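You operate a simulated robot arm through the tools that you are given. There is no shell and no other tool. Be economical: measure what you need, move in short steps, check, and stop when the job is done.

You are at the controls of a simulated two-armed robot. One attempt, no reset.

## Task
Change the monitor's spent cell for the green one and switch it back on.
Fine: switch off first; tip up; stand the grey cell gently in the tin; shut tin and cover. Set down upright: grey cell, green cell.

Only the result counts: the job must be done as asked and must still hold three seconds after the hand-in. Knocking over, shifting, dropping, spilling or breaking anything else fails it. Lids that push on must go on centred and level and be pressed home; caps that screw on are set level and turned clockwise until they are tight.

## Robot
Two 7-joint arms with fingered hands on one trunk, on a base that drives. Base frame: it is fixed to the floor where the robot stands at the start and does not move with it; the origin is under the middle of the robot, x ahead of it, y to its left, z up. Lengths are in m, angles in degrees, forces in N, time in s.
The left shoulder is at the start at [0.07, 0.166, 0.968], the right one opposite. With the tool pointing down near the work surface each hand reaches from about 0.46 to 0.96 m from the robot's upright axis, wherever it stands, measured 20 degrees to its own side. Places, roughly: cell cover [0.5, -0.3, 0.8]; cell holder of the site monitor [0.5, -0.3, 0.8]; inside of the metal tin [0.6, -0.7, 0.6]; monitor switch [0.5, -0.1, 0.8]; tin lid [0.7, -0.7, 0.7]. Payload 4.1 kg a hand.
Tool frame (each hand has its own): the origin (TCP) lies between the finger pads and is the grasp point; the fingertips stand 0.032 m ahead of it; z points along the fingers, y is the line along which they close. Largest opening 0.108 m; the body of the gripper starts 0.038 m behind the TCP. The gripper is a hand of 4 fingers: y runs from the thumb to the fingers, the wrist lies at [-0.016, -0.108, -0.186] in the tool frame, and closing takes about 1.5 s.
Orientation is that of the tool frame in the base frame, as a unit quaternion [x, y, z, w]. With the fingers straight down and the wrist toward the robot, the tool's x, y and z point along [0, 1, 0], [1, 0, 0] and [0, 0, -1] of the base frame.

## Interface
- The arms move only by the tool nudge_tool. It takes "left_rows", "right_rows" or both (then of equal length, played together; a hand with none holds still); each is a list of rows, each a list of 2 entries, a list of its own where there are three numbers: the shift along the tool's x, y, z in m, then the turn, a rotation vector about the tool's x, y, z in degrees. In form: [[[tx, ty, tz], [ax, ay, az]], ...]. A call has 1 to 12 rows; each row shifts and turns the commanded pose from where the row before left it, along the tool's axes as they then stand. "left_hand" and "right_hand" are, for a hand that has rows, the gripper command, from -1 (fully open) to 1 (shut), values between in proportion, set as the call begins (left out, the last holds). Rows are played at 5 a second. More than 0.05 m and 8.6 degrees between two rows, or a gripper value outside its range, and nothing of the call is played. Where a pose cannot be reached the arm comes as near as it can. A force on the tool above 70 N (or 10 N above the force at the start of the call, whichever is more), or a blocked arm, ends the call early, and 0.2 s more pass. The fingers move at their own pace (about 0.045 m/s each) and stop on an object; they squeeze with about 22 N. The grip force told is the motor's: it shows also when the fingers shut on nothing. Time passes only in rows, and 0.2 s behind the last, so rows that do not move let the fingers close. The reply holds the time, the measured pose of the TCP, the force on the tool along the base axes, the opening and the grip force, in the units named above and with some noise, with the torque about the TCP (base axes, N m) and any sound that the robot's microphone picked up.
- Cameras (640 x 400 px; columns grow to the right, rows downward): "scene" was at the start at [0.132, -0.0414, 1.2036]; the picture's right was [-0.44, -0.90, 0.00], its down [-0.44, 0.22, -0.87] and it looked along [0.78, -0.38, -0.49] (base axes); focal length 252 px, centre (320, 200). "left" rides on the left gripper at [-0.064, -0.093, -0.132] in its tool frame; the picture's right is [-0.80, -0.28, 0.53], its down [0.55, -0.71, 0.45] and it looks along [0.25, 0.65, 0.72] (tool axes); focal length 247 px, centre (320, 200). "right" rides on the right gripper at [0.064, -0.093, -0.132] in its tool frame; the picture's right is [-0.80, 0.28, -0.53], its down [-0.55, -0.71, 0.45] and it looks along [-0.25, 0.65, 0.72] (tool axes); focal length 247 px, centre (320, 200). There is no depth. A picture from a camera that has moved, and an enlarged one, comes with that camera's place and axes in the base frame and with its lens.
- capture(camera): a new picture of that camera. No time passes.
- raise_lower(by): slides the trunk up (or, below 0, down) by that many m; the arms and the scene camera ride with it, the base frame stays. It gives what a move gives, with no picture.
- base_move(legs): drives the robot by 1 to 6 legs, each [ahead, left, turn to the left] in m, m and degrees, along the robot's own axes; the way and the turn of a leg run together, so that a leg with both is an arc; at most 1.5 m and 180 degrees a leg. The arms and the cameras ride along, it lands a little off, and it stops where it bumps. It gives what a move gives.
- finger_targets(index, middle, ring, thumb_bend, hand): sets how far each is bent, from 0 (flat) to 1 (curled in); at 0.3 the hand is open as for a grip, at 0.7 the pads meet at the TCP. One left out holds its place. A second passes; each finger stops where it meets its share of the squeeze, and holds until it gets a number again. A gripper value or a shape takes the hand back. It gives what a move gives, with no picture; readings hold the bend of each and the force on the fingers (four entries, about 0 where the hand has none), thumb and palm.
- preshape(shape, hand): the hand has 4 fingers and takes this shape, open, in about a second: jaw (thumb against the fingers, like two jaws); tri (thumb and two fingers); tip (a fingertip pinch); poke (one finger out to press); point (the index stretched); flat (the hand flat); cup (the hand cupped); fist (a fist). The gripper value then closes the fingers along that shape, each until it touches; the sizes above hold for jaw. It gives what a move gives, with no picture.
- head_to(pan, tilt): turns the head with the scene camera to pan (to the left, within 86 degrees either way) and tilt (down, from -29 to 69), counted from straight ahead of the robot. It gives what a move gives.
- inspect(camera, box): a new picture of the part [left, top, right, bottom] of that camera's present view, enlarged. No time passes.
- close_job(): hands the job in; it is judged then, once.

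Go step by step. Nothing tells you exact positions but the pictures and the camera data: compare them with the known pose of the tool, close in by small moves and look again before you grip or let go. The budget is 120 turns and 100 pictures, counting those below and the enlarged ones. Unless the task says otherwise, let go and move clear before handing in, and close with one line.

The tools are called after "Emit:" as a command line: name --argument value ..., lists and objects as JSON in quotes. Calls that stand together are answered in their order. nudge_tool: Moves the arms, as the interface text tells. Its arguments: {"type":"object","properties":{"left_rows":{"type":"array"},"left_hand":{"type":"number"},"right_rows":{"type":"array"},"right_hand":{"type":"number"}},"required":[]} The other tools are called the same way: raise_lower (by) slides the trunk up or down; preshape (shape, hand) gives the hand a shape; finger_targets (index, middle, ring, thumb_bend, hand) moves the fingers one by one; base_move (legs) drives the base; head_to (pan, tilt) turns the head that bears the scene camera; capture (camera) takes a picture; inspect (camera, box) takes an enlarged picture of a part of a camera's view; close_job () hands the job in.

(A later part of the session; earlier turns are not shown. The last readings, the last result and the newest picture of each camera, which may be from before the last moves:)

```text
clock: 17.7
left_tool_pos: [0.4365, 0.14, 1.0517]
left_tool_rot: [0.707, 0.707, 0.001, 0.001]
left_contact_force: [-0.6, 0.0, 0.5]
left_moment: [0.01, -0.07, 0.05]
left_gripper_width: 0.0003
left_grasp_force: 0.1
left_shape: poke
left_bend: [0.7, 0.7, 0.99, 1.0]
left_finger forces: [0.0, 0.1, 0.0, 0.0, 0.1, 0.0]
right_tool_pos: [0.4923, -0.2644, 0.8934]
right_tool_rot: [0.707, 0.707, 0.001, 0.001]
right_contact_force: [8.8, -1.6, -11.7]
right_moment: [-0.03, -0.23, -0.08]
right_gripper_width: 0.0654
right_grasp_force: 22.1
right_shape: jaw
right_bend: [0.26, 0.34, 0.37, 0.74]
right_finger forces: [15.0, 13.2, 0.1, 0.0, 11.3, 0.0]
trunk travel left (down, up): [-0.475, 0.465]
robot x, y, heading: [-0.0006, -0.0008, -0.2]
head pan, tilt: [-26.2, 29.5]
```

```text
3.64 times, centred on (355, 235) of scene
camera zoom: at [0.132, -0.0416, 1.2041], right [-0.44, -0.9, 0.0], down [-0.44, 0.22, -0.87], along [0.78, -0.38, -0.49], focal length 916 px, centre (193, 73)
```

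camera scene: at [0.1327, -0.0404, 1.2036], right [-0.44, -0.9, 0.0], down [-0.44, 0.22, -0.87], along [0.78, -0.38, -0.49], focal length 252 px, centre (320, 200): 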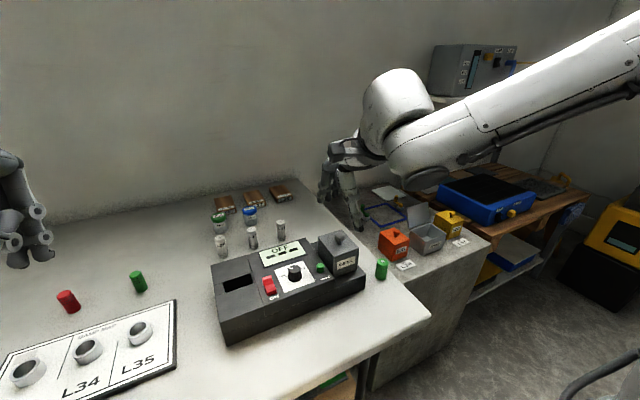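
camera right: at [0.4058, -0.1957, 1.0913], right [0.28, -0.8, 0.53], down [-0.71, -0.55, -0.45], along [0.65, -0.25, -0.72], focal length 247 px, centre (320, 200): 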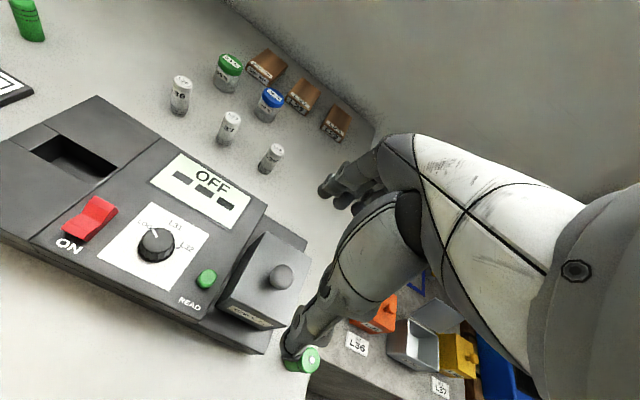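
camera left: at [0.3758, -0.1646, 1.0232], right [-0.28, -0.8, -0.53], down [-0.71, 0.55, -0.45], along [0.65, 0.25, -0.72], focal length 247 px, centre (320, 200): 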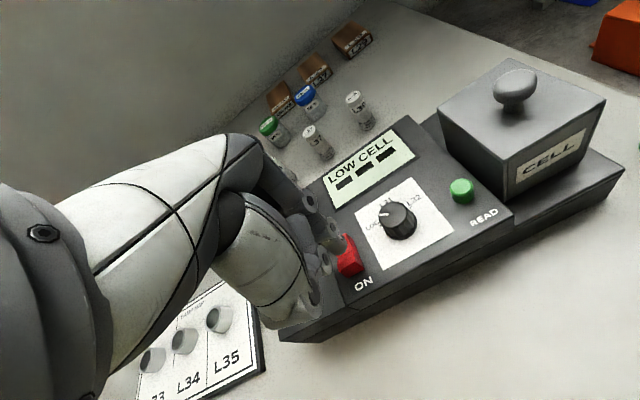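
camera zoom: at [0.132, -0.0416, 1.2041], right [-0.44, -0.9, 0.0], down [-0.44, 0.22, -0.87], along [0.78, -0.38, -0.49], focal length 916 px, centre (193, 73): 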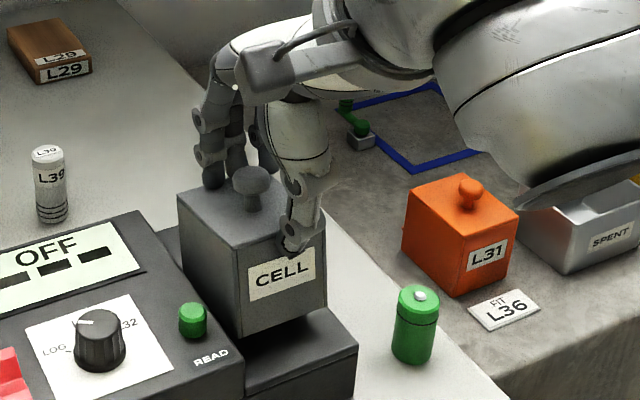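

Emit:
nudge_tool --right_rows '[[[0, 0, 0], [0, 0, 0]], [[0, 0, 0], [0, 0, 0]]]'

Emit:
inspect --camera "scene" --box '[305, 200, 405, 290]'

```text
clock: 18.3
left_tool_pos: [0.4341, 0.1398, 1.0526]
left_tool_rot: [0.707, 0.707, 0.0, 0.001]
left_contact_force: [0.2, 0.0, 0.0]
left_moment: [-0.02, 0.01, -0.02]
left_gripper_width: 0.0
left_grasp_force: 0.1
left_shape: poke
left_bend: [0.7, 0.7, 0.99, 1.0]
left_finger forces: [0.1, 0.0, 0.0, 0.0, 0.0, 0.0]
right_tool_pos: [0.488, -0.2637, 0.8963]
right_tool_rot: [0.707, 0.707, 0.005, 0.003]
right_contact_force: [-5.9, -5.0, 32.8]
right_moment: [0.2, -1.85, -0.15]
right_gripper_width: 0.0567
right_grasp_force: 21.6
right_shape: jaw
right_bend: [0.27, 0.37, 0.37, 0.76]
right_finger forces: [31.4, 7.7, 0.0, 0.1, 10.6, 0.0]
trunk travel left (down, up): [-0.475, 0.465]
robot x, y, heading: [-0.0, 0.0005, 0.0]
head pan, tilt: [-26.2, 29.5]
```

```text
4.44 times, centred on (355, 245) of scene
camera zoom: at [0.1279, -0.0406, 1.2047], right [-0.44, -0.9, 0.0], down [-0.44, 0.22, -0.87], along [0.78, -0.38, -0.49], focal length 1120 px, centre (164, 0)
```

zoom: 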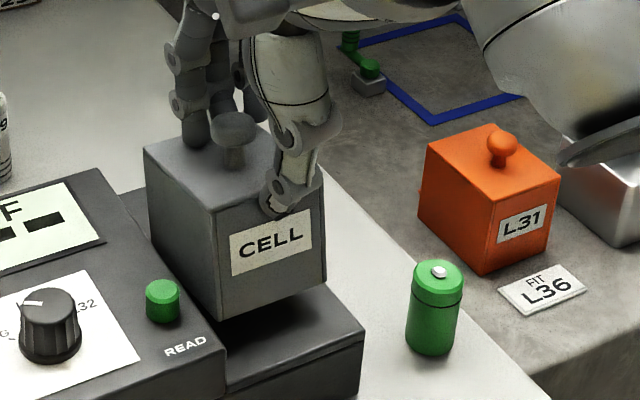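

Emit:
nudge_tool --right_rows '[[[0, 0, 0.008], [0, 0, 0]], [[0, 0, 0.008], [0, 0, 0]], [[0, 0, 0.005], [0, 0, 0]]]'

Emit:
inspect --camera "scene" --box '[305, 200, 405, 290]'

```text
clock: 18.8
left_tool_pos: [0.4337, 0.1403, 1.053]
left_tool_rot: [0.707, 0.708, 0.001, 0.002]
left_contact_force: [0.1, -0.1, 0.0]
left_moment: [-0.01, 0.02, 0.01]
left_gripper_width: 0.0001
left_grasp_force: 0.0
left_shape: poke
left_bend: [0.7, 0.7, 0.99, 1.0]
left_finger forces: [0.0, 0.0, 0.1, 0.1, 0.1, 0.1]
right_tool_pos: [0.4924, -0.261, 0.8909]
right_tool_rot: [0.705, 0.709, 0.011, 0.009]
right_contact_force: [-10.9, 2.5, 39.2]
right_moment: [0.32, -0.71, -0.1]
right_gripper_width: 0.0481
right_grasp_force: 22.2
right_shape: jaw
right_bend: [0.75, 0.41, 0.37, 0.79]
right_finger forces: [29.5, 2.2, 0.0, 0.0, 12.7, 0.0]
trunk travel left (down, up): [-0.475, 0.465]
robot x, y, heading: [-0.0022, -0.0026, 0.0]
head pan, tilt: [-26.2, 29.5]
stopped in row 2 (right hand): the force on the tool passed its limit at 76 N (the readings are from after the stop); the commanded pose is now the measured one
```

```text
4.44 times, centred on (355, 245) of scene
camera zoom: at [0.1281, -0.0404, 1.204], right [-0.44, -0.9, 0.0], down [-0.44, 0.22, -0.87], along [0.78, -0.38, -0.49], focal length 1120 px, centre (164, 0)
```

zoom: 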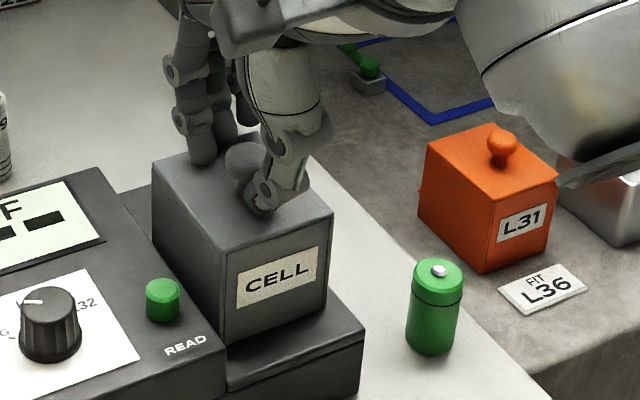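

The cover is back down in place. I'll open, rise, and try a three-finger (tri) pinch on the knob, viewing it partly closed first.

Emit:
nudge_tool --right_rows '[[[0, 0, 0], [0, 0, 0]], [[0, 0, 0], [0, 0, 0]], [[0, 0, 0], [0, 0, 0]], [[0, 0, 0], [0, 0, 0]], [[0, 0, -0.02], [0, 0, 0]], [[0, 0, -0.03], [0, 0, 0]], [[0, 0, -0.03], [0, 0, 0]]]' --right_hand -1

Emit:
preshape --hand "right" --shape "tri"

Emit:
nudge_tool --right_rows '[[[0, 0, 0], [0, 0, 0]], [[0, 0, 0], [0, 0, 0]], [[0, 0, 0], [0, 0, 0]], [[0, 0, 0], [0, 0, 0]], [[0, 0, 0], [0, 0, 0]], [[0, 0, 0], [0, 0, 0]]]' --right_hand 0.5

Emit:
inspect --camera "right" --box '[200, 180, 360, 380]'

Emit:
inspect --camera "scene" --box '[305, 180, 405, 290]'

```text
clock: 19.5
left_tool_pos: [0.4376, 0.1373, 1.0495]
left_tool_rot: [0.707, 0.707, 0.0, -0.001]
left_contact_force: [0.7, 0.1, -0.1]
left_moment: [0.05, 0.02, 0.0]
left_gripper_width: 0.0
left_grasp_force: 0.0
left_shape: poke
left_bend: [0.7, 0.7, 0.99, 1.0]
left_finger forces: [0.0, 0.0, 0.0, 0.1, 0.1, 0.0]
right_tool_pos: [0.4974, -0.2634, 0.8866]
right_tool_rot: [0.706, 0.708, 0.01, 0.008]
right_contact_force: [-0.2, 0.0, -0.6]
right_moment: [0.03, 0.06, 0.03]
right_gripper_width: 0.1076
right_grasp_force: 0.1
right_shape: jaw
right_bend: [0.3, 0.3, 0.3, 0.3]
right_finger forces: [0.0, 0.1, 0.0, 0.1, 0.0, 0.0]
trunk travel left (down, up): [-0.475, 0.465]
robot x, y, heading: [-0.003, 0.0028, 0.1]
head pan, tilt: [-26.2, 29.5]
stopped in row 3 (right hand): the force on the tool passed its limit at 71 N (the readings are from after the stop); the commanded pose is now the measured one
```

```text
clock: 20.4
left_tool_pos: [0.4377, 0.1393, 1.0513]
left_tool_rot: [0.707, 0.708, 0.001, -0.001]
left_contact_force: [0.3, -0.2, 1.0]
left_moment: [0.03, 0.02, 0.03]
left_gripper_width: 0.0002
left_grasp_force: 0.1
left_shape: poke
left_bend: [0.7, 0.7, 0.99, 1.0]
left_finger forces: [0.0, 0.0, 0.0, 0.0, 0.1, 0.0]
right_tool_pos: [0.4968, -0.2637, 0.8895]
right_tool_rot: [0.706, 0.708, 0.009, 0.009]
right_contact_force: [-0.3, 0.6, 0.0]
right_moment: [-0.03, 0.04, 0.04]
right_gripper_width: 0.1076
right_grasp_force: 0.0
right_shape: tri
right_bend: [0.3, 0.3, 0.99, 0.3]
right_finger forces: [0.0, 0.0, 0.1, 0.1, 0.1, 0.0]
trunk travel left (down, up): [-0.475, 0.465]
robot x, y, heading: [0.0011, 0.0011, 0.1]
head pan, tilt: [-26.2, 29.5]
```

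```text
clock: 21.8
left_tool_pos: [0.4373, 0.1403, 1.0508]
left_tool_rot: [0.706, 0.708, 0.001, 0.0]
left_contact_force: [-0.5, 0.7, -0.5]
left_moment: [0.02, -0.02, -0.02]
left_gripper_width: 0.0
left_grasp_force: 0.0
left_shape: poke
left_bend: [0.7, 0.7, 0.99, 1.0]
left_finger forces: [0.1, 0.0, 0.0, 0.0, 0.1, 0.1]
right_tool_pos: [0.4975, -0.2602, 0.8909]
right_tool_rot: [0.706, 0.709, 0.01, 0.01]
right_contact_force: [3.6, -1.8, 9.7]
right_moment: [-0.06, -0.03, -0.15]
right_gripper_width: 0.0561
right_grasp_force: 21.6
right_shape: tri
right_bend: [0.74, 0.42, 1.0, 0.72]
right_finger forces: [10.6, 11.7, 0.0, 0.0, 23.8, 0.0]
trunk travel left (down, up): [-0.475, 0.465]
robot x, y, heading: [-0.0007, 0.0007, 0.1]
head pan, tilt: [-26.2, 29.5]
```

```text
2.00 times, centred on (280, 280) of right
camera zoom: at [0.4009, -0.1991, 1.0194], right [0.27, -0.8, 0.54], down [-0.69, -0.55, -0.47], along [0.67, -0.25, -0.7], focal length 494 px, centre (400, 40)
```

zoom: 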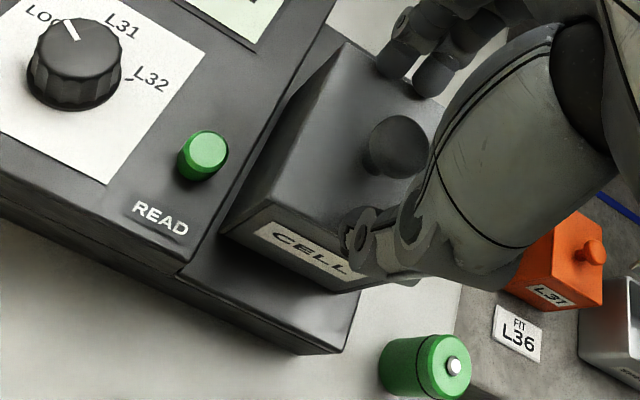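

```text
3.64 times, centred on (355, 235) of scene
camera zoom: at [0.1321, -0.0409, 1.2038], right [-0.44, -0.9, 0.0], down [-0.44, 0.22, -0.87], along [0.78, -0.38, -0.49], focal length 916 px, centre (193, 73)
```

zoom: 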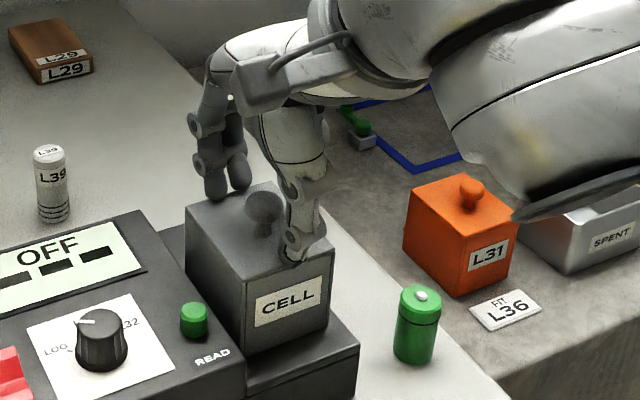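

Hand is still low because the rise was stopped. I open fully, level the hand, and rise clear.

Emit:
nudge_tool --right_rows '[[[0, 0, 0], [0, 0, 0]], [[0, 0, 0], [0, 0, 0]], [[0, 0, 0], [0, 0, 0]], [[0, 0, 0], [0, 0, 0]], [[0, 0, 0], [0, 0, 0]], [[0, 0, 0], [0, 0, 0]]]' --right_hand -1

Emit:
nudge_tool --right_rows '[[[0, 0, -0.02], [0, 0, 0]], [[0, 0, -0.02], [1.5, 0, 0.3]], [[0, 0, -0.01], [0, 0, 0]]]'

Emit:
inspect --camera "right" --box '[200, 180, 360, 380]'

```text
clock: 23.2
left_tool_pos: [0.4376, 0.1399, 1.0514]
left_tool_rot: [0.706, 0.708, 0.0, 0.0]
left_contact_force: [0.5, 0.2, 0.2]
left_moment: [-0.02, 0.0, 0.0]
left_gripper_width: 0.0
left_grasp_force: 0.1
left_shape: poke
left_bend: [0.7, 0.7, 0.99, 1.0]
left_finger forces: [0.0, 0.0, 0.1, 0.0, 0.0, 0.0]
right_tool_pos: [0.4967, -0.2622, 0.8883]
right_tool_rot: [0.706, 0.709, 0.009, 0.009]
right_contact_force: [-0.1, 0.0, -0.1]
right_moment: [-0.01, -0.02, 0.03]
right_gripper_width: 0.1076
right_grasp_force: 0.0
right_shape: tri
right_bend: [0.3, 0.3, 0.99, 0.3]
right_finger forces: [0.0, 0.1, 0.0, 0.0, 0.1, 0.0]
trunk travel left (down, up): [-0.475, 0.465]
robot x, y, heading: [0.0014, -0.0015, 0.0]
head pan, tilt: [-26.2, 29.5]
```

```text
clock: 24.0
left_tool_pos: [0.4376, 0.1396, 1.0509]
left_tool_rot: [0.707, 0.707, 0.0, 0.0]
left_contact_force: [0.2, 0.0, -0.2]
left_moment: [-0.01, -0.01, -0.01]
left_gripper_width: 0.0001
left_grasp_force: 0.1
left_shape: poke
left_bend: [0.7, 0.7, 0.99, 1.0]
left_finger forces: [0.0, 0.0, 0.1, 0.0, 0.0, 0.1]
right_tool_pos: [0.4959, -0.2624, 0.9396]
right_tool_rot: [0.708, 0.706, 0.002, -0.001]
right_contact_force: [-0.3, 0.8, 0.6]
right_moment: [0.0, -0.01, 0.05]
right_gripper_width: 0.1076
right_grasp_force: 0.0
right_shape: tri
right_bend: [0.3, 0.3, 0.99, 0.3]
right_finger forces: [0.0, 0.0, 0.1, 0.1, 0.0, 0.0]
trunk travel left (down, up): [-0.475, 0.465]
robot x, y, heading: [0.0021, 0.0008, 0.1]
head pan, tilt: [-26.2, 29.5]
```

```text
2.00 times, centred on (280, 280) of right
camera zoom: at [0.4035, -0.1992, 1.071], right [0.28, -0.8, 0.53], down [-0.71, -0.55, -0.45], along [0.65, -0.25, -0.72], focal length 494 px, centre (400, 40)
```

zoom: 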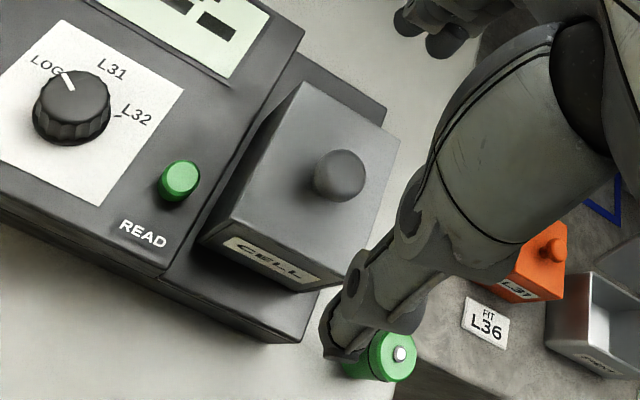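

I'll close in the air here to learn exactly where the tips meet.

Emit:
nudge_tool --right_rows '[[[0, 0, 0], [0, 0, 0]], [[0, 0, 0], [0, 0, 0]], [[0, 0, 0], [0, 0, 0]], [[0, 0, 0], [0, 0, 0]], [[0, 0, 0], [0, 0, 0]], [[0, 0, 0], [0, 0, 0]], [[0, 0, 0], [0, 0, 0]]]' --right_hand 0.6

Emit:
inspect --camera "right" --box '[240, 180, 360, 300]'

Emit:
inspect --camera "scene" --box '[305, 180, 385, 260]'

```text
clock: 25.6
left_tool_pos: [0.438, 0.1388, 1.0516]
left_tool_rot: [0.706, 0.708, 0.0, 0.0]
left_contact_force: [0.0, 0.1, 0.3]
left_moment: [0.02, -0.04, 0.0]
left_gripper_width: 0.0001
left_grasp_force: 0.1
left_shape: poke
left_bend: [0.7, 0.7, 0.99, 1.0]
left_finger forces: [0.1, 0.1, 0.0, 0.0, 0.1, 0.1]
right_tool_pos: [0.4957, -0.2638, 0.9379]
right_tool_rot: [0.707, 0.707, 0.001, 0.0]
right_contact_force: [-0.1, 0.0, -0.4]
right_moment: [-0.02, -0.02, 0.03]
right_gripper_width: 0.0218
right_grasp_force: 0.1
right_shape: tri
right_bend: [0.73, 0.59, 0.99, 0.74]
right_finger forces: [0.1, 0.0, 0.1, 0.1, 0.0, 0.1]
trunk travel left (down, up): [-0.475, 0.465]
robot x, y, heading: [-0.0012, 0.0004, -0.1]
head pan, tilt: [-26.2, 29.5]
```

```text
3.33 times, centred on (300, 240) of right
camera zoom: at [0.4036, -0.199, 1.0708], right [0.28, -0.8, 0.53], down [-0.71, -0.55, -0.45], along [0.65, -0.25, -0.72], focal length 823 px, centre (387, 67)
```

zoom: 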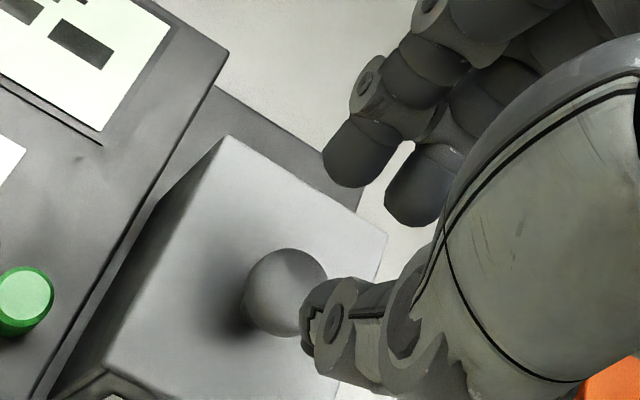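

```text
5.00 times, centred on (345, 220) of scene
camera zoom: at [0.1324, -0.0412, 1.2036], right [-0.44, -0.9, 0.0], down [-0.44, 0.22, -0.87], along [0.78, -0.38, -0.49], focal length 1260 px, centre (195, 100)
```

zoom: 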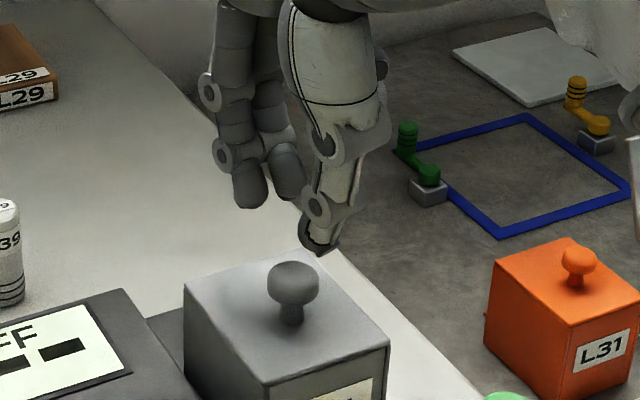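

Tips meet about 3 mm behind the TCP and 30 mm ahead, so the first grip had actually caged the stem under the ball. I'll use that on purpose with the tri shape.

Emit:
nudge_tool --right_rows '[[[0, 0, 0], [0, 0, 0]], [[0, 0, 0], [0, 0, 0]], [[0, 0, 0], [0, 0, 0]], [[0, 0, 0], [0, 0, 0]], [[0, 0.001, 0.025], [0, 0, 0]], [[0, 0, 0.019], [0, 0, 0]], [[0, 0, 0], [0, 0, 0]]]' --right_hand -1

Emit:
nudge_tool --right_rows '[[[0, 0, 0], [0, 0, 0]], [[0, 0, 0], [0, 0, 0]], [[0, 0, 0], [0, 0, 0]], [[0, 0, 0], [0, 0, 0]], [[0, 0, 0], [0, 0, 0]], [[0, 0, 0], [0, 0, 0]], [[0, 0, 0], [0, 0, 0]], [[0, 0, 0], [0, 0, 0]], [[0, 0, 0], [0, 0, 0]]]' --right_hand 1

Emit:
inspect --camera "right" --box '[240, 180, 360, 300]'

Emit:
inspect --camera "scene" --box '[305, 180, 385, 260]'

```text
clock: 27.2
left_tool_pos: [0.4383, 0.1398, 1.0515]
left_tool_rot: [0.706, 0.708, 0.001, 0.0]
left_contact_force: [0.0, 0.1, 0.5]
left_moment: [-0.01, 0.0, -0.01]
left_gripper_width: 0.0001
left_grasp_force: 0.0
left_shape: poke
left_bend: [0.7, 0.7, 0.99, 1.0]
left_finger forces: [0.1, 0.0, 0.0, 0.0, 0.0, 0.0]
right_tool_pos: [0.4964, -0.2609, 0.8958]
right_tool_rot: [0.708, 0.706, 0.0, -0.001]
right_contact_force: [0.1, 0.9, 0.8]
right_moment: [0.01, 0.0, 0.0]
right_gripper_width: 0.108
right_grasp_force: 0.0
right_shape: tri
right_bend: [0.3, 0.3, 0.99, 0.3]
right_finger forces: [0.0, 0.0, 0.0, 0.1, 0.1, 0.1]
trunk travel left (down, up): [-0.475, 0.465]
robot x, y, heading: [-0.0004, 0.0032, 0.2]
head pan, tilt: [-26.2, 29.5]
```

```text
clock: 29.2
left_tool_pos: [0.4373, 0.1406, 1.0516]
left_tool_rot: [0.707, 0.707, 0.0, 0.0]
left_contact_force: [0.2, 0.1, 0.0]
left_moment: [0.02, 0.02, -0.01]
left_gripper_width: 0.0
left_grasp_force: 0.2
left_shape: poke
left_bend: [0.7, 0.7, 0.99, 1.0]
left_finger forces: [0.0, 0.1, 0.0, 0.0, 0.0, 0.1]
right_tool_pos: [0.4976, -0.2617, 0.8976]
right_tool_rot: [0.708, 0.706, 0.001, 0.0]
right_contact_force: [0.4, 0.9, 0.4]
right_moment: [0.04, -0.03, -0.01]
right_gripper_width: 0.0132
right_grasp_force: 21.8
right_shape: tri
right_bend: [0.7, 0.68, 1.0, 0.75]
right_finger forces: [9.3, 10.2, 0.1, 0.0, 19.2, 0.0]
trunk travel left (down, up): [-0.475, 0.465]
robot x, y, heading: [-0.0014, 0.001, 0.2]
head pan, tilt: [-26.2, 29.5]
```

```text
3.33 times, centred on (300, 240) of right
camera zoom: at [0.4046, -0.1979, 1.0282], right [0.28, -0.8, 0.53], down [-0.71, -0.55, -0.45], along [0.65, -0.25, -0.72], focal length 823 px, centre (387, 67)
```

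zoom: 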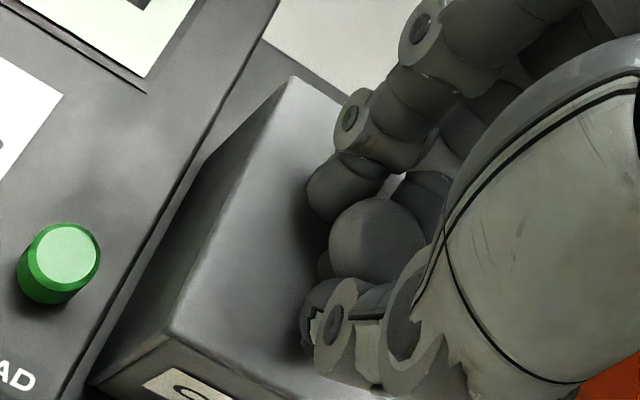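

```text
5.00 times, centred on (345, 220) of scene
camera zoom: at [0.1324, -0.0411, 1.2036], right [-0.44, -0.9, 0.0], down [-0.44, 0.22, -0.87], along [0.78, -0.38, -0.49], focal length 1260 px, centre (195, 100)
```

zoom: 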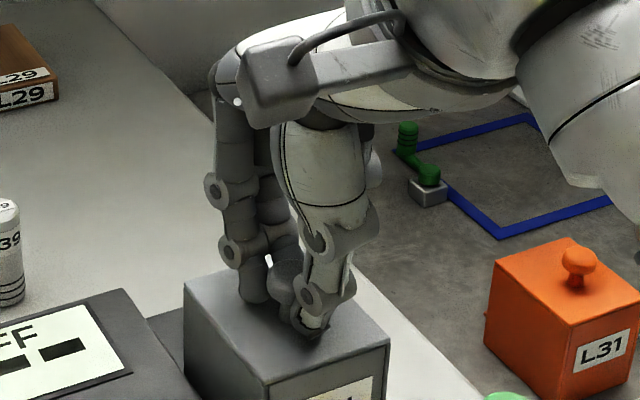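

Balanced three-point grip on the stem with no net load. Lift slowly.

Emit:
nudge_tool --right_rows '[[[0, 0, -0.006], [0, 0, 0]], [[0, 0, -0.012], [0, 0, 0]], [[0, 0, -0.02], [0, 0, 0]], [[0, 0, -0.03], [0, 0, 0]], [[0, 0, -0.03], [0, 0, 0]], [[0, 0, -0.02], [0, 0, 0]]]'

Emit:
inspect --camera "scene" --box '[265, 150, 425, 290]'

```text
clock: 30.6
left_tool_pos: [0.4371, 0.1398, 1.05]
left_tool_rot: [0.708, 0.707, 0.0, 0.0]
left_contact_force: [0.1, 0.4, 0.5]
left_moment: [-0.02, -0.01, 0.02]
left_gripper_width: 0.0001
left_grasp_force: 0.0
left_shape: poke
left_bend: [0.7, 0.7, 0.99, 1.0]
left_finger forces: [0.0, 0.0, 0.0, 0.0, 0.1, 0.0]
right_tool_pos: [0.4971, -0.2624, 1.0133]
right_tool_rot: [0.708, 0.706, 0.001, -0.001]
right_contact_force: [0.0, -0.5, -0.4]
right_moment: [0.01, 0.02, -0.01]
right_gripper_width: 0.0103
right_grasp_force: 21.9
right_shape: tri
right_bend: [0.71, 0.72, 1.0, 0.82]
right_finger forces: [0.1, 0.1, 0.0, 0.1, 0.0, 0.1]
trunk travel left (down, up): [-0.475, 0.465]
robot x, y, heading: [-0.0029, 0.0018, -0.0]
head pan, tilt: [-26.2, 29.5]
```

```text
2.86 times, centred on (345, 220) of scene
camera zoom: at [0.1323, -0.0412, 1.2037], right [-0.44, -0.9, 0.0], down [-0.44, 0.22, -0.87], along [0.78, -0.38, -0.49], focal length 720 px, centre (249, 143)
```

zoom: 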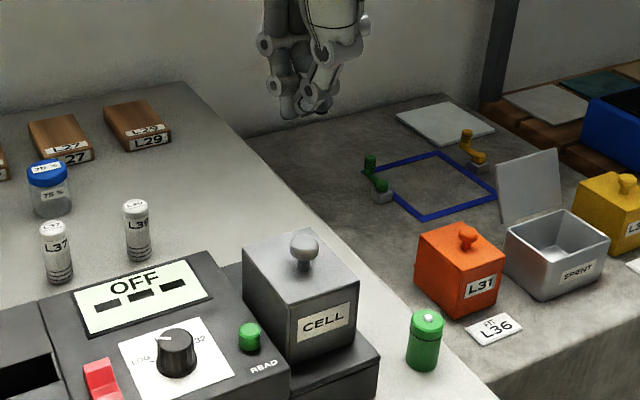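

The grip slipped over the ball since it was 6 mm too high; the cover is still seated. Retry: half-close first, then go lower so tips close beneath the ball.

Emit:
nudge_tool --right_rows '[[[0, 0, 0.04], [0, 0, 0]], [[0, 0, 0.01], [0, 0, 0]], [[0, 0, 0], [0, 0, 0]], [[0, 0, 0], [0, 0, 0]], [[0, 0, 0], [0, 0, 0]], [[0, 0, 0], [0, 0, 0]], [[0, 0, 0], [0, 0, 0]]]' --right_hand 0.2

Emit:
nudge_tool --right_rows '[[[0, 0, 0.04], [0, 0, 0]], [[0, 0, 0.02], [0, 0, 0]], [[0, 0, 0.006], [0, 0, 0]], [[0, 0, 0.005], [0, 0, 0]], [[0, 0, 0], [0, 0, 0]]]'

Emit:
inspect --camera "right" --box '[240, 180, 360, 300]'

Emit:
inspect --camera "scene" --box '[305, 190, 385, 270]'

```text
clock: 32.2
left_tool_pos: [0.4369, 0.1403, 1.0507]
left_tool_rot: [0.707, 0.708, 0.0, 0.0]
left_contact_force: [0.1, -0.2, 0.2]
left_moment: [-0.05, 0.02, 0.03]
left_gripper_width: 0.0
left_grasp_force: 0.1
left_shape: poke
left_bend: [0.7, 0.7, 0.99, 1.0]
left_finger forces: [0.0, 0.0, 0.0, 0.1, 0.1, 0.0]
right_tool_pos: [0.4954, -0.2618, 0.9629]
right_tool_rot: [0.708, 0.707, 0.002, 0.0]
right_contact_force: [0.1, -0.3, -0.3]
right_moment: [0.03, -0.02, -0.03]
right_gripper_width: 0.0431
right_grasp_force: 0.2
right_shape: tri
right_bend: [0.74, 0.49, 0.99, 0.73]
right_finger forces: [0.0, 0.0, 0.0, 0.1, 0.0, 0.0]
trunk travel left (down, up): [-0.475, 0.465]
robot x, y, heading: [0.0014, -0.0032, 0.0]
head pan, tilt: [-26.2, 29.5]
```

```text
clock: 33.4
left_tool_pos: [0.438, 0.1402, 1.0516]
left_tool_rot: [0.707, 0.708, 0.0, 0.001]
left_contact_force: [0.2, -0.2, -0.5]
left_moment: [-0.02, 0.01, 0.01]
left_gripper_width: 0.0
left_grasp_force: 0.1
left_shape: poke
left_bend: [0.7, 0.7, 0.99, 1.0]
left_finger forces: [0.0, 0.1, 0.1, 0.0, 0.0, 0.0]
right_tool_pos: [0.4966, -0.2619, 0.8927]
right_tool_rot: [0.707, 0.707, 0.001, 0.0]
right_contact_force: [-0.1, 0.3, 3.5]
right_moment: [0.02, -0.01, 0.0]
right_gripper_width: 0.0433
right_grasp_force: 0.0
right_shape: tri
right_bend: [0.74, 0.49, 0.99, 0.73]
right_finger forces: [1.3, 0.6, 0.0, 0.0, 1.8, 0.0]
trunk travel left (down, up): [-0.475, 0.465]
robot x, y, heading: [-0.0005, 0.0022, -0.1]
head pan, tilt: [-26.2, 29.5]
```

```text
3.33 times, centred on (300, 240) of right
camera zoom: at [0.4038, -0.1977, 1.0243], right [0.28, -0.8, 0.53], down [-0.71, -0.55, -0.45], along [0.65, -0.25, -0.72], focal length 823 px, centre (387, 67)
```

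zoom: 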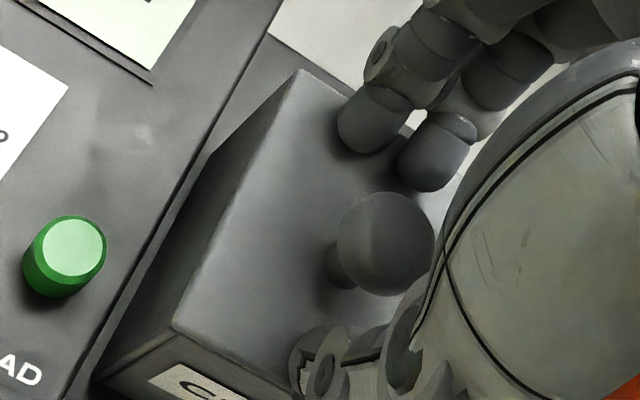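

```text
5.00 times, centred on (345, 230) of scene
camera zoom: at [0.1322, -0.041, 1.2037], right [-0.44, -0.9, 0.0], down [-0.44, 0.22, -0.87], along [0.78, -0.38, -0.49], focal length 1260 px, centre (195, 50)
```

zoom: 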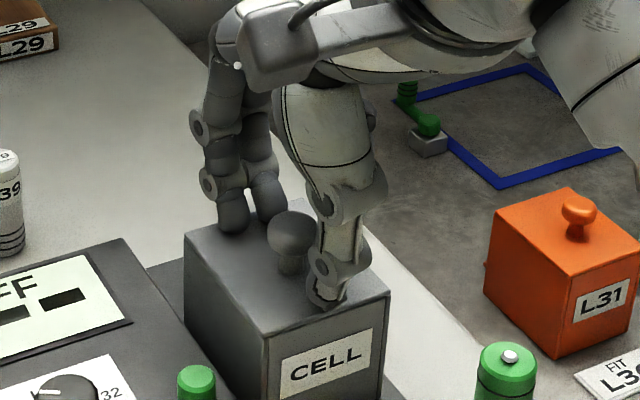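

Fingertips just touch the box top around the knob. Close now.

Emit:
nudge_tool --right_rows '[[[0, 0, 0], [0, 0, 0]], [[0, 0, 0], [0, 0, 0]], [[0, 0, 0], [0, 0, 0]], [[0, 0, 0], [0, 0, 0]], [[0, 0, 0], [0, 0, 0]]]' --right_hand 1

Emit:
nudge_tool --right_rows '[[[0, 0, -0.005], [0, 0, 0]], [[0, 0, -0.007], [0, 0, 0]], [[0, 0, -0.01], [0, 0, 0]], [[0, 0, 0], [0, 0, 0]]]'

Emit:
inspect --camera "scene" --box '[305, 190, 405, 290]'

```text
clock: 34.6
left_tool_pos: [0.4369, 0.1407, 1.0514]
left_tool_rot: [0.707, 0.707, 0.0, -0.001]
left_contact_force: [-0.2, 1.4, 0.7]
left_moment: [0.01, -0.01, -0.04]
left_gripper_width: 0.0002
left_grasp_force: 0.1
left_shape: poke
left_bend: [0.7, 0.7, 0.99, 1.0]
left_finger forces: [0.0, 0.0, 0.0, 0.0, 0.0, 0.1]
right_tool_pos: [0.4956, -0.2617, 0.8928]
right_tool_rot: [0.708, 0.706, 0.001, 0.0]
right_contact_force: [0.5, -2.3, 8.6]
right_moment: [-0.21, -0.17, 0.05]
right_gripper_width: 0.0204
right_grasp_force: 22.0
right_shape: tri
right_bend: [0.75, 0.68, 1.0, 0.76]
right_finger forces: [2.3, 23.6, 0.1, 0.1, 19.0, 0.0]
trunk travel left (down, up): [-0.475, 0.465]
robot x, y, heading: [0.0003, 0.0012, 0.3]
head pan, tilt: [-26.2, 29.5]
```

```text
clock: 35.6
left_tool_pos: [0.4419, 0.1392, 1.0481]
left_tool_rot: [0.706, 0.709, -0.001, -0.003]
left_contact_force: [0.5, -0.3, -0.6]
left_moment: [-0.01, -0.02, 0.01]
left_gripper_width: 0.0001
left_grasp_force: 0.1
left_shape: poke
left_bend: [0.7, 0.7, 0.99, 1.0]
left_finger forces: [0.0, 0.0, 0.0, 0.0, 0.0, 0.0]
right_tool_pos: [0.5018, -0.2625, 0.9105]
right_tool_rot: [0.708, 0.706, -0.001, -0.002]
right_contact_force: [15.4, 2.0, -28.3]
right_moment: [0.06, -0.11, 0.05]
right_gripper_width: 0.016
right_grasp_force: 22.1
right_shape: tri
right_bend: [0.73, 0.66, 1.0, 0.79]
right_finger forces: [9.8, 19.0, 0.0, 0.0, 8.5, 0.0]
trunk travel left (down, up): [-0.475, 0.465]
robot x, y, heading: [0.0004, 0.0041, 0.0]
head pan, tilt: [-26.2, 29.5]
```

```text
4.00 times, centred on (355, 240) of scene
camera zoom: at [0.1373, -0.0423, 1.2027], right [-0.44, -0.9, 0.0], down [-0.45, 0.22, -0.87], along [0.78, -0.38, -0.5], focal length 1008 px, centre (180, 40)
```

zoom: 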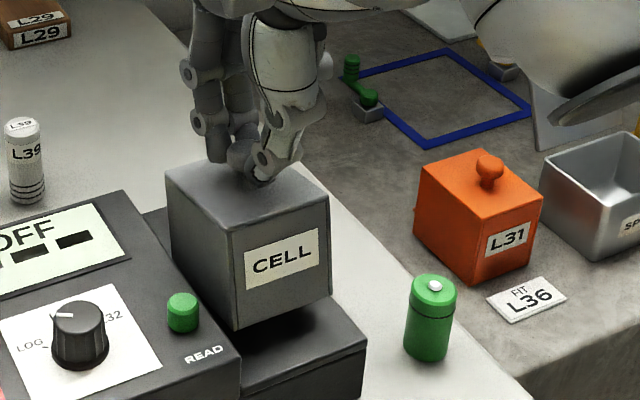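

Pulling up meets 28 N and a sideways push: the cover is possibly hinged or jammed. Look closely before forcing anything.

Emit:
inspect --camera "scene" --box '[312, 210, 372, 280]'

Emit:
inspect --camera "right" --box '[180, 180, 360, 340]'

Emit:
inspect --camera "left" --box '[440, 150, 640, 350]'

```text
5.71 times, centred on (342, 245) of scene
camera zoom: at [0.1373, -0.0423, 1.2027], right [-0.44, -0.9, 0.0], down [-0.45, 0.22, -0.87], along [0.78, -0.38, -0.5], focal length 1439 px, centre (194, -57)
```

zoom: 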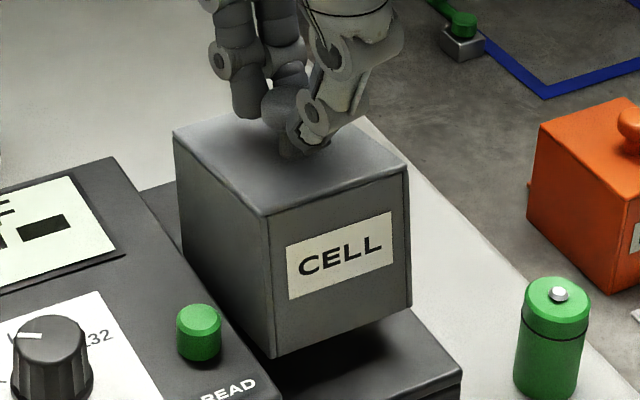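

```text
2.50 times, centred on (270, 260) of right
camera zoom: at [0.4092, -0.1993, 1.0438], right [0.28, -0.8, 0.53], down [-0.71, -0.55, -0.45], along [0.65, -0.25, -0.72], focal length 617 px, centre (445, 50)
```

zoom: 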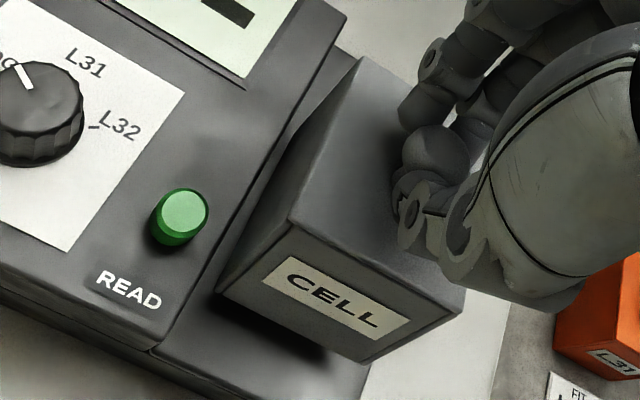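

```text
2.00 times, centred on (540, 250) of left
camera zoom: at [0.3491, 0.0741, 1.1808], right [-0.28, -0.8, -0.53], down [-0.71, 0.55, -0.44], along [0.65, 0.25, -0.72], focal length 494 px, centre (-120, 100)
```

zoom: 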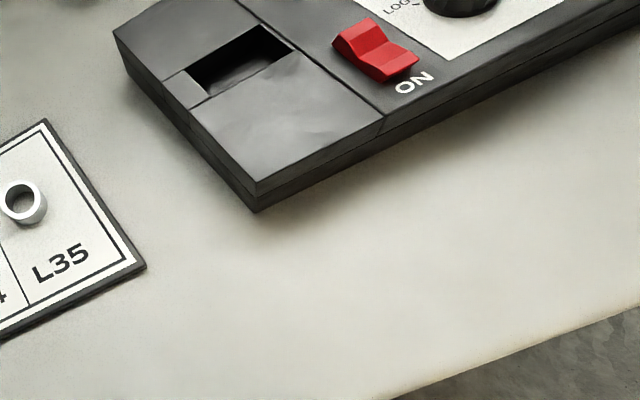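

The tilt (front up ~12°, rear fixed) shows the cover is hinged at its rear edge. I'll loosen the grip to a cage around the knob and swing it back along the arc instead.

Emit:
nudge_tool --right_rows '[[[0, 0, 0.006], [0, 0, 0]], [[0, 0, 0.006], [0, 0, 0]], [[0, 0, 0.004], [0, 0, 0]]]'

Emit:
nudge_tool --right_rows '[[[0, 0, 0], [0, 0, 0]], [[0, 0, 0], [0, 0, 0]], [[0, 0, 0], [0, 0, 0]]]' --right_hand 0.3

```text
clock: 36.4
left_tool_pos: [0.4356, 0.1395, 1.0523]
left_tool_rot: [0.707, 0.707, 0.001, 0.001]
left_contact_force: [0.2, 0.3, -0.6]
left_moment: [0.0, 0.0, 0.02]
left_gripper_width: 0.0
left_grasp_force: 0.0
left_shape: poke
left_bend: [0.7, 0.7, 0.99, 1.0]
left_finger forces: [0.0, 0.1, 0.1, 0.1, 0.1, 0.0]
right_tool_pos: [0.4959, -0.2619, 0.9]
right_tool_rot: [0.707, 0.707, 0.002, 0.0]
right_contact_force: [-7.5, 2.4, 8.6]
right_moment: [0.05, 0.25, -0.12]
right_gripper_width: 0.0199
right_grasp_force: 22.1
right_shape: tri
right_bend: [0.74, 0.69, 1.0, 0.79]
right_finger forces: [4.2, 14.6, 0.0, 0.0, 26.1, 0.0]
trunk travel left (down, up): [-0.475, 0.465]
robot x, y, heading: [0.0003, -0.0006, -0.1]
head pan, tilt: [-26.2, 29.5]
```

```text
clock: 37.2
left_tool_pos: [0.4367, 0.1401, 1.0516]
left_tool_rot: [0.706, 0.708, 0.0, 0.0]
left_contact_force: [-0.2, 0.3, -0.7]
left_moment: [0.0, 0.0, 0.01]
left_gripper_width: 0.0
left_grasp_force: 0.0
left_shape: poke
left_bend: [0.7, 0.7, 0.99, 1.0]
left_finger forces: [0.1, 0.0, 0.0, 0.1, 0.0, 0.1]
right_tool_pos: [0.4967, -0.2621, 0.898]
right_tool_rot: [0.708, 0.706, 0.0, -0.001]
right_contact_force: [-0.2, -0.1, 0.9]
right_moment: [0.03, 0.0, 0.0]
right_gripper_width: 0.0376
right_grasp_force: 0.1
right_shape: tri
right_bend: [0.74, 0.52, 0.99, 0.74]
right_finger forces: [0.1, 0.1, 0.0, 0.0, 0.0, 0.0]
trunk travel left (down, up): [-0.475, 0.465]
robot x, y, heading: [0.0002, 0.0037, -0.0]
head pan, tilt: [-26.2, 29.5]
```

Emit:
nudge_tool --right_rows '[[[0, 0.009, 0], [0, 0, 0]], [[0, 0.008, -0.001], [0, 0, 0]], [[0, 0.008, -0.002], [0, 0, 0]], [[0, 0.008, -0.002], [0, 0, 0]], [[0, 0, 0], [0, 0, 0]]]'

Emit:
inspect --camera "scene" --box '[305, 190, 385, 280]'

```text
clock: 38.4
left_tool_pos: [0.4339, 0.1404, 1.0518]
left_tool_rot: [0.706, 0.708, 0.001, 0.001]
left_contact_force: [0.3, 0.1, -0.1]
left_moment: [-0.02, -0.02, 0.01]
left_gripper_width: 0.0
left_grasp_force: 0.1
left_shape: poke
left_bend: [0.7, 0.7, 0.99, 1.0]
left_finger forces: [0.1, 0.1, 0.0, 0.1, 0.1, 0.0]
right_tool_pos: [0.5272, -0.2617, 0.9057]
right_tool_rot: [0.708, 0.707, 0.001, 0.001]
right_contact_force: [-8.6, 2.7, 9.4]
right_moment: [0.1, 0.65, -0.14]
right_gripper_width: 0.0456
right_grasp_force: 0.0
right_shape: tri
right_bend: [0.74, 0.52, 0.99, 0.69]
right_finger forces: [0.0, 0.1, 0.0, 0.0, 14.2, 0.0]
trunk travel left (down, up): [-0.475, 0.465]
robot x, y, heading: [-0.0007, 0.0022, -0.0]
head pan, tilt: [-26.2, 29.5]
```

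```text
4.44 times, centred on (345, 235) of scene
camera zoom: at [0.1302, -0.0403, 1.204], right [-0.44, -0.9, 0.0], down [-0.44, 0.22, -0.87], along [0.78, -0.38, -0.49], focal length 1120 px, centre (209, 44)
```

zoom: 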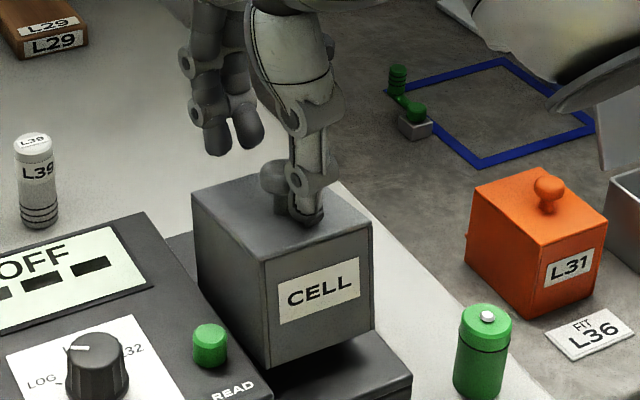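

Works: the cover is tilting back. Continue along the arc.

Emit:
nudge_tool --right_rows '[[[0, 0.006, -0.004], [0, 0, 0]], [[0, 0.008, -0.003], [0, 0, 0]], [[0, 0.008, -0.002], [0, 0, 0]], [[0, 0.008, -0.001], [0, 0, 0]], [[0, 0, 0], [0, 0, 0]]]'

Emit:
inspect --camera "scene" --box '[305, 190, 385, 280]'

```text
clock: 39.6
left_tool_pos: [0.435, 0.1404, 1.052]
left_tool_rot: [0.707, 0.707, 0.001, 0.002]
left_contact_force: [-0.3, 0.3, 0.4]
left_moment: [0.02, 0.03, 0.0]
left_gripper_width: 0.0
left_grasp_force: 0.1
left_shape: poke
left_bend: [0.7, 0.7, 0.99, 1.0]
left_finger forces: [0.0, 0.1, 0.1, 0.0, 0.0, 0.0]
right_tool_pos: [0.5582, -0.2621, 0.9171]
right_tool_rot: [0.708, 0.707, 0.002, 0.003]
right_contact_force: [-12.9, 6.7, 21.5]
right_moment: [0.12, 1.39, -0.37]
right_gripper_width: 0.0575
right_grasp_force: 0.2
right_shape: tri
right_bend: [0.74, 0.52, 0.99, 0.64]
right_finger forces: [0.0, 0.0, 0.0, 0.1, 29.3, 0.0]
trunk travel left (down, up): [-0.475, 0.465]
robot x, y, heading: [0.0001, -0.0002, -0.0]
head pan, tilt: [-26.2, 29.5]
```

```text
4.44 times, centred on (345, 235) of scene
camera zoom: at [0.1288, -0.0393, 1.2042], right [-0.44, -0.9, 0.0], down [-0.44, 0.22, -0.87], along [0.78, -0.38, -0.49], focal length 1120 px, centre (209, 44)
```

zoom: 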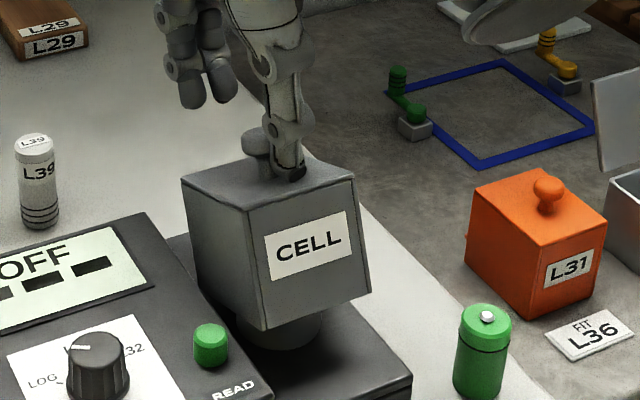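

Emit:
nudge_tool --right_rows '[[[0, 0, -0.006], [0, 0, 0]], [[0, 0.006, -0.003], [0, 0, 0]], [[0, 0.01, 0], [0, 0, 0]], [[0, 0.01, 0], [0, 0, 0]], [[0, 0, 0], [0, 0, 0]]]'

Emit:
inspect --camera "scene" --box '[305, 180, 385, 280]'

```text
clock: 40.8
left_tool_pos: [0.4323, 0.1407, 1.0535]
left_tool_rot: [0.708, 0.707, 0.001, 0.001]
left_contact_force: [-0.2, 0.3, -0.6]
left_moment: [0.0, 0.01, 0.0]
left_gripper_width: 0.0002
left_grasp_force: 0.2
left_shape: poke
left_bend: [0.7, 0.7, 0.99, 1.0]
left_finger forces: [0.0, 0.1, 0.0, 0.1, 0.0, 0.0]
right_tool_pos: [0.5827, -0.2639, 0.9265]
right_tool_rot: [0.708, 0.707, 0.003, 0.002]
right_contact_force: [-7.7, -5.9, 36.8]
right_moment: [-0.17, 1.87, 0.21]
right_gripper_width: 0.0517
right_grasp_force: 0.0
right_shape: tri
right_bend: [0.74, 0.52, 0.99, 0.68]
right_finger forces: [0.0, 0.0, 0.0, 0.0, 52.8, 0.0]
trunk travel left (down, up): [-0.475, 0.465]
robot x, y, heading: [0.001, -0.0056, -0.1]
head pan, tilt: [-26.2, 29.5]
```

```text
4.00 times, centred on (345, 230) of scene
camera zoom: at [0.1277, -0.0405, 1.2045], right [-0.44, -0.9, 0.0], down [-0.44, 0.22, -0.87], along [0.78, -0.38, -0.49], focal length 1008 px, centre (220, 80)
```

zoom: 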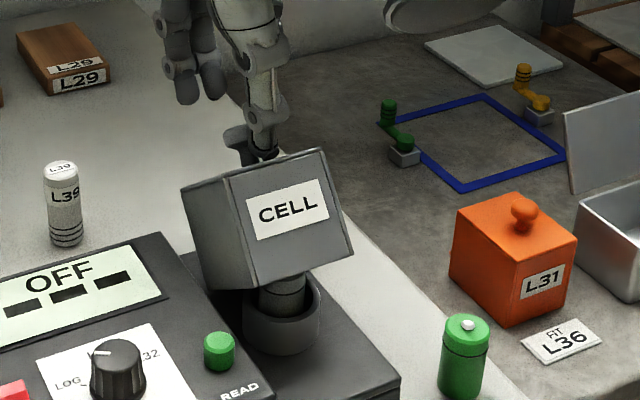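

Emit:
nudge_tool --right_rows '[[[0, 0.004, -0.006], [0, 0, 0]], [[0, 0.004, -0.006], [0, 0, 0]], [[0, 0, -0.004], [0, 0, 0]]]'

Emit:
inspect --camera "scene" --box '[305, 180, 385, 280]'

```text
clock: 41.6
left_tool_pos: [0.4375, 0.1401, 1.0509]
left_tool_rot: [0.706, 0.708, 0.0, -0.001]
left_contact_force: [-1.1, 0.3, 0.6]
left_moment: [-0.01, 0.01, 0.02]
left_gripper_width: 0.0001
left_grasp_force: 0.1
left_shape: poke
left_bend: [0.7, 0.7, 0.99, 1.0]
left_finger forces: [0.0, 0.1, 0.0, 0.1, 0.0, 0.0]
right_tool_pos: [0.5935, -0.2625, 0.9373]
right_tool_rot: [0.707, 0.707, 0.0, -0.001]
right_contact_force: [-0.8, 0.7, -0.1]
right_moment: [-0.01, 0.0, -0.03]
right_gripper_width: 0.0381
right_grasp_force: 0.0
right_shape: tri
right_bend: [0.74, 0.52, 0.99, 0.74]
right_finger forces: [0.0, 0.1, 0.1, 0.0, 0.0, 0.0]
trunk travel left (down, up): [-0.475, 0.465]
robot x, y, heading: [0.0003, 0.0056, 0.0]
head pan, tilt: [-26.2, 29.5]
```

```text
4.00 times, centred on (345, 230) of scene
camera zoom: at [0.1324, -0.0413, 1.2035], right [-0.44, -0.9, 0.0], down [-0.44, 0.22, -0.87], along [0.78, -0.38, -0.49], focal length 1008 px, centre (220, 80)
```

zoom: 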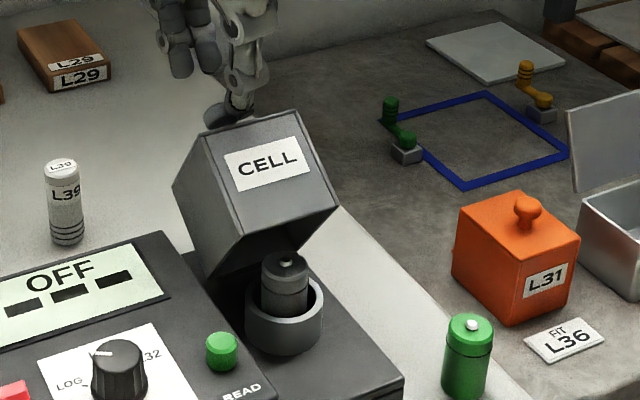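

Emit:
nudge_tool --right_rows '[[[0, 0, -0.03], [0, 0, 0]], [[0, 0, -0.04], [0, 0, 0]], [[0, -0.04, -0.02], [0, 0, 0]], [[0, -0.045, 0], [0, 0, 0]], [[0, -0.03, 0], [0, 0, 0]]]'

Emit:
inspect --camera "scene" --box '[305, 180, 425, 300]'

Emit:
capture --camera "right"

```text
clock: 42.8
left_tool_pos: [0.4366, 0.1406, 1.0521]
left_tool_rot: [0.706, 0.708, 0.0, 0.0]
left_contact_force: [-1.2, 0.3, 0.1]
left_moment: [-0.02, -0.02, -0.01]
left_gripper_width: 0.0
left_grasp_force: 0.0
left_shape: poke
left_bend: [0.7, 0.7, 0.99, 1.0]
left_finger forces: [0.1, 0.0, 0.0, 0.0, 0.0, 0.0]
right_tool_pos: [0.4795, -0.2647, 1.029]
right_tool_rot: [0.708, 0.706, 0.0, 0.001]
right_contact_force: [-0.3, 0.5, 0.1]
right_moment: [-0.02, -0.01, -0.02]
right_gripper_width: 0.0378
right_grasp_force: 0.1
right_shape: tri
right_bend: [0.74, 0.52, 0.99, 0.74]
right_finger forces: [0.0, 0.0, 0.0, 0.0, 0.0, 0.1]
trunk travel left (down, up): [-0.475, 0.465]
robot x, y, heading: [0.0031, 0.0007, -0.1]
head pan, tilt: [-26.2, 29.5]
```

```text
3.33 times, centred on (365, 240) of scene
camera zoom: at [0.1316, -0.0415, 1.2038], right [-0.44, -0.9, 0.0], down [-0.44, 0.22, -0.87], along [0.78, -0.38, -0.49], focal length 840 px, centre (170, 67)
```

zoom: 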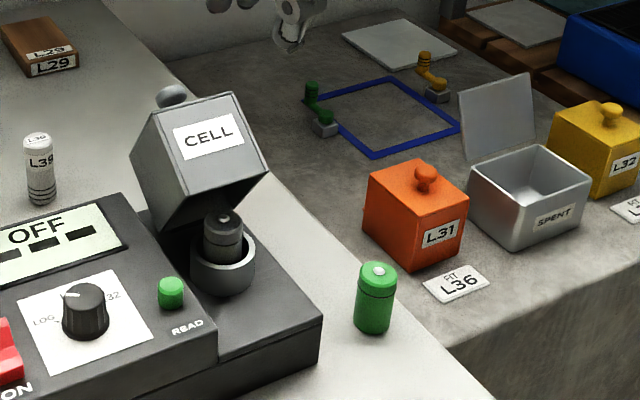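

```text
43 pictures are left
camera right: at [0.3864, -0.2, 1.1617], right [0.28, -0.8, 0.53], down [-0.71, -0.55, -0.45], along [0.65, -0.25, -0.72], focal length 247 px, centre (320, 200)
```

right: 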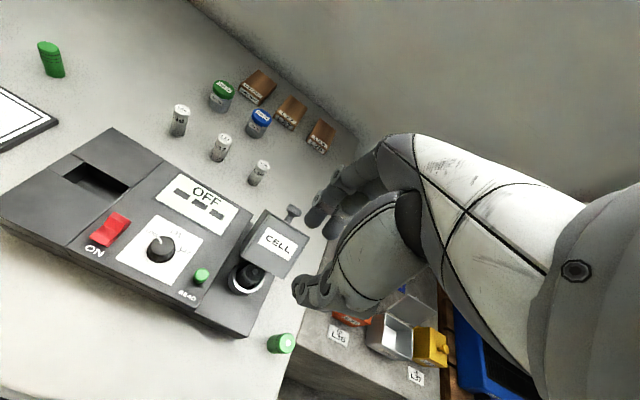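

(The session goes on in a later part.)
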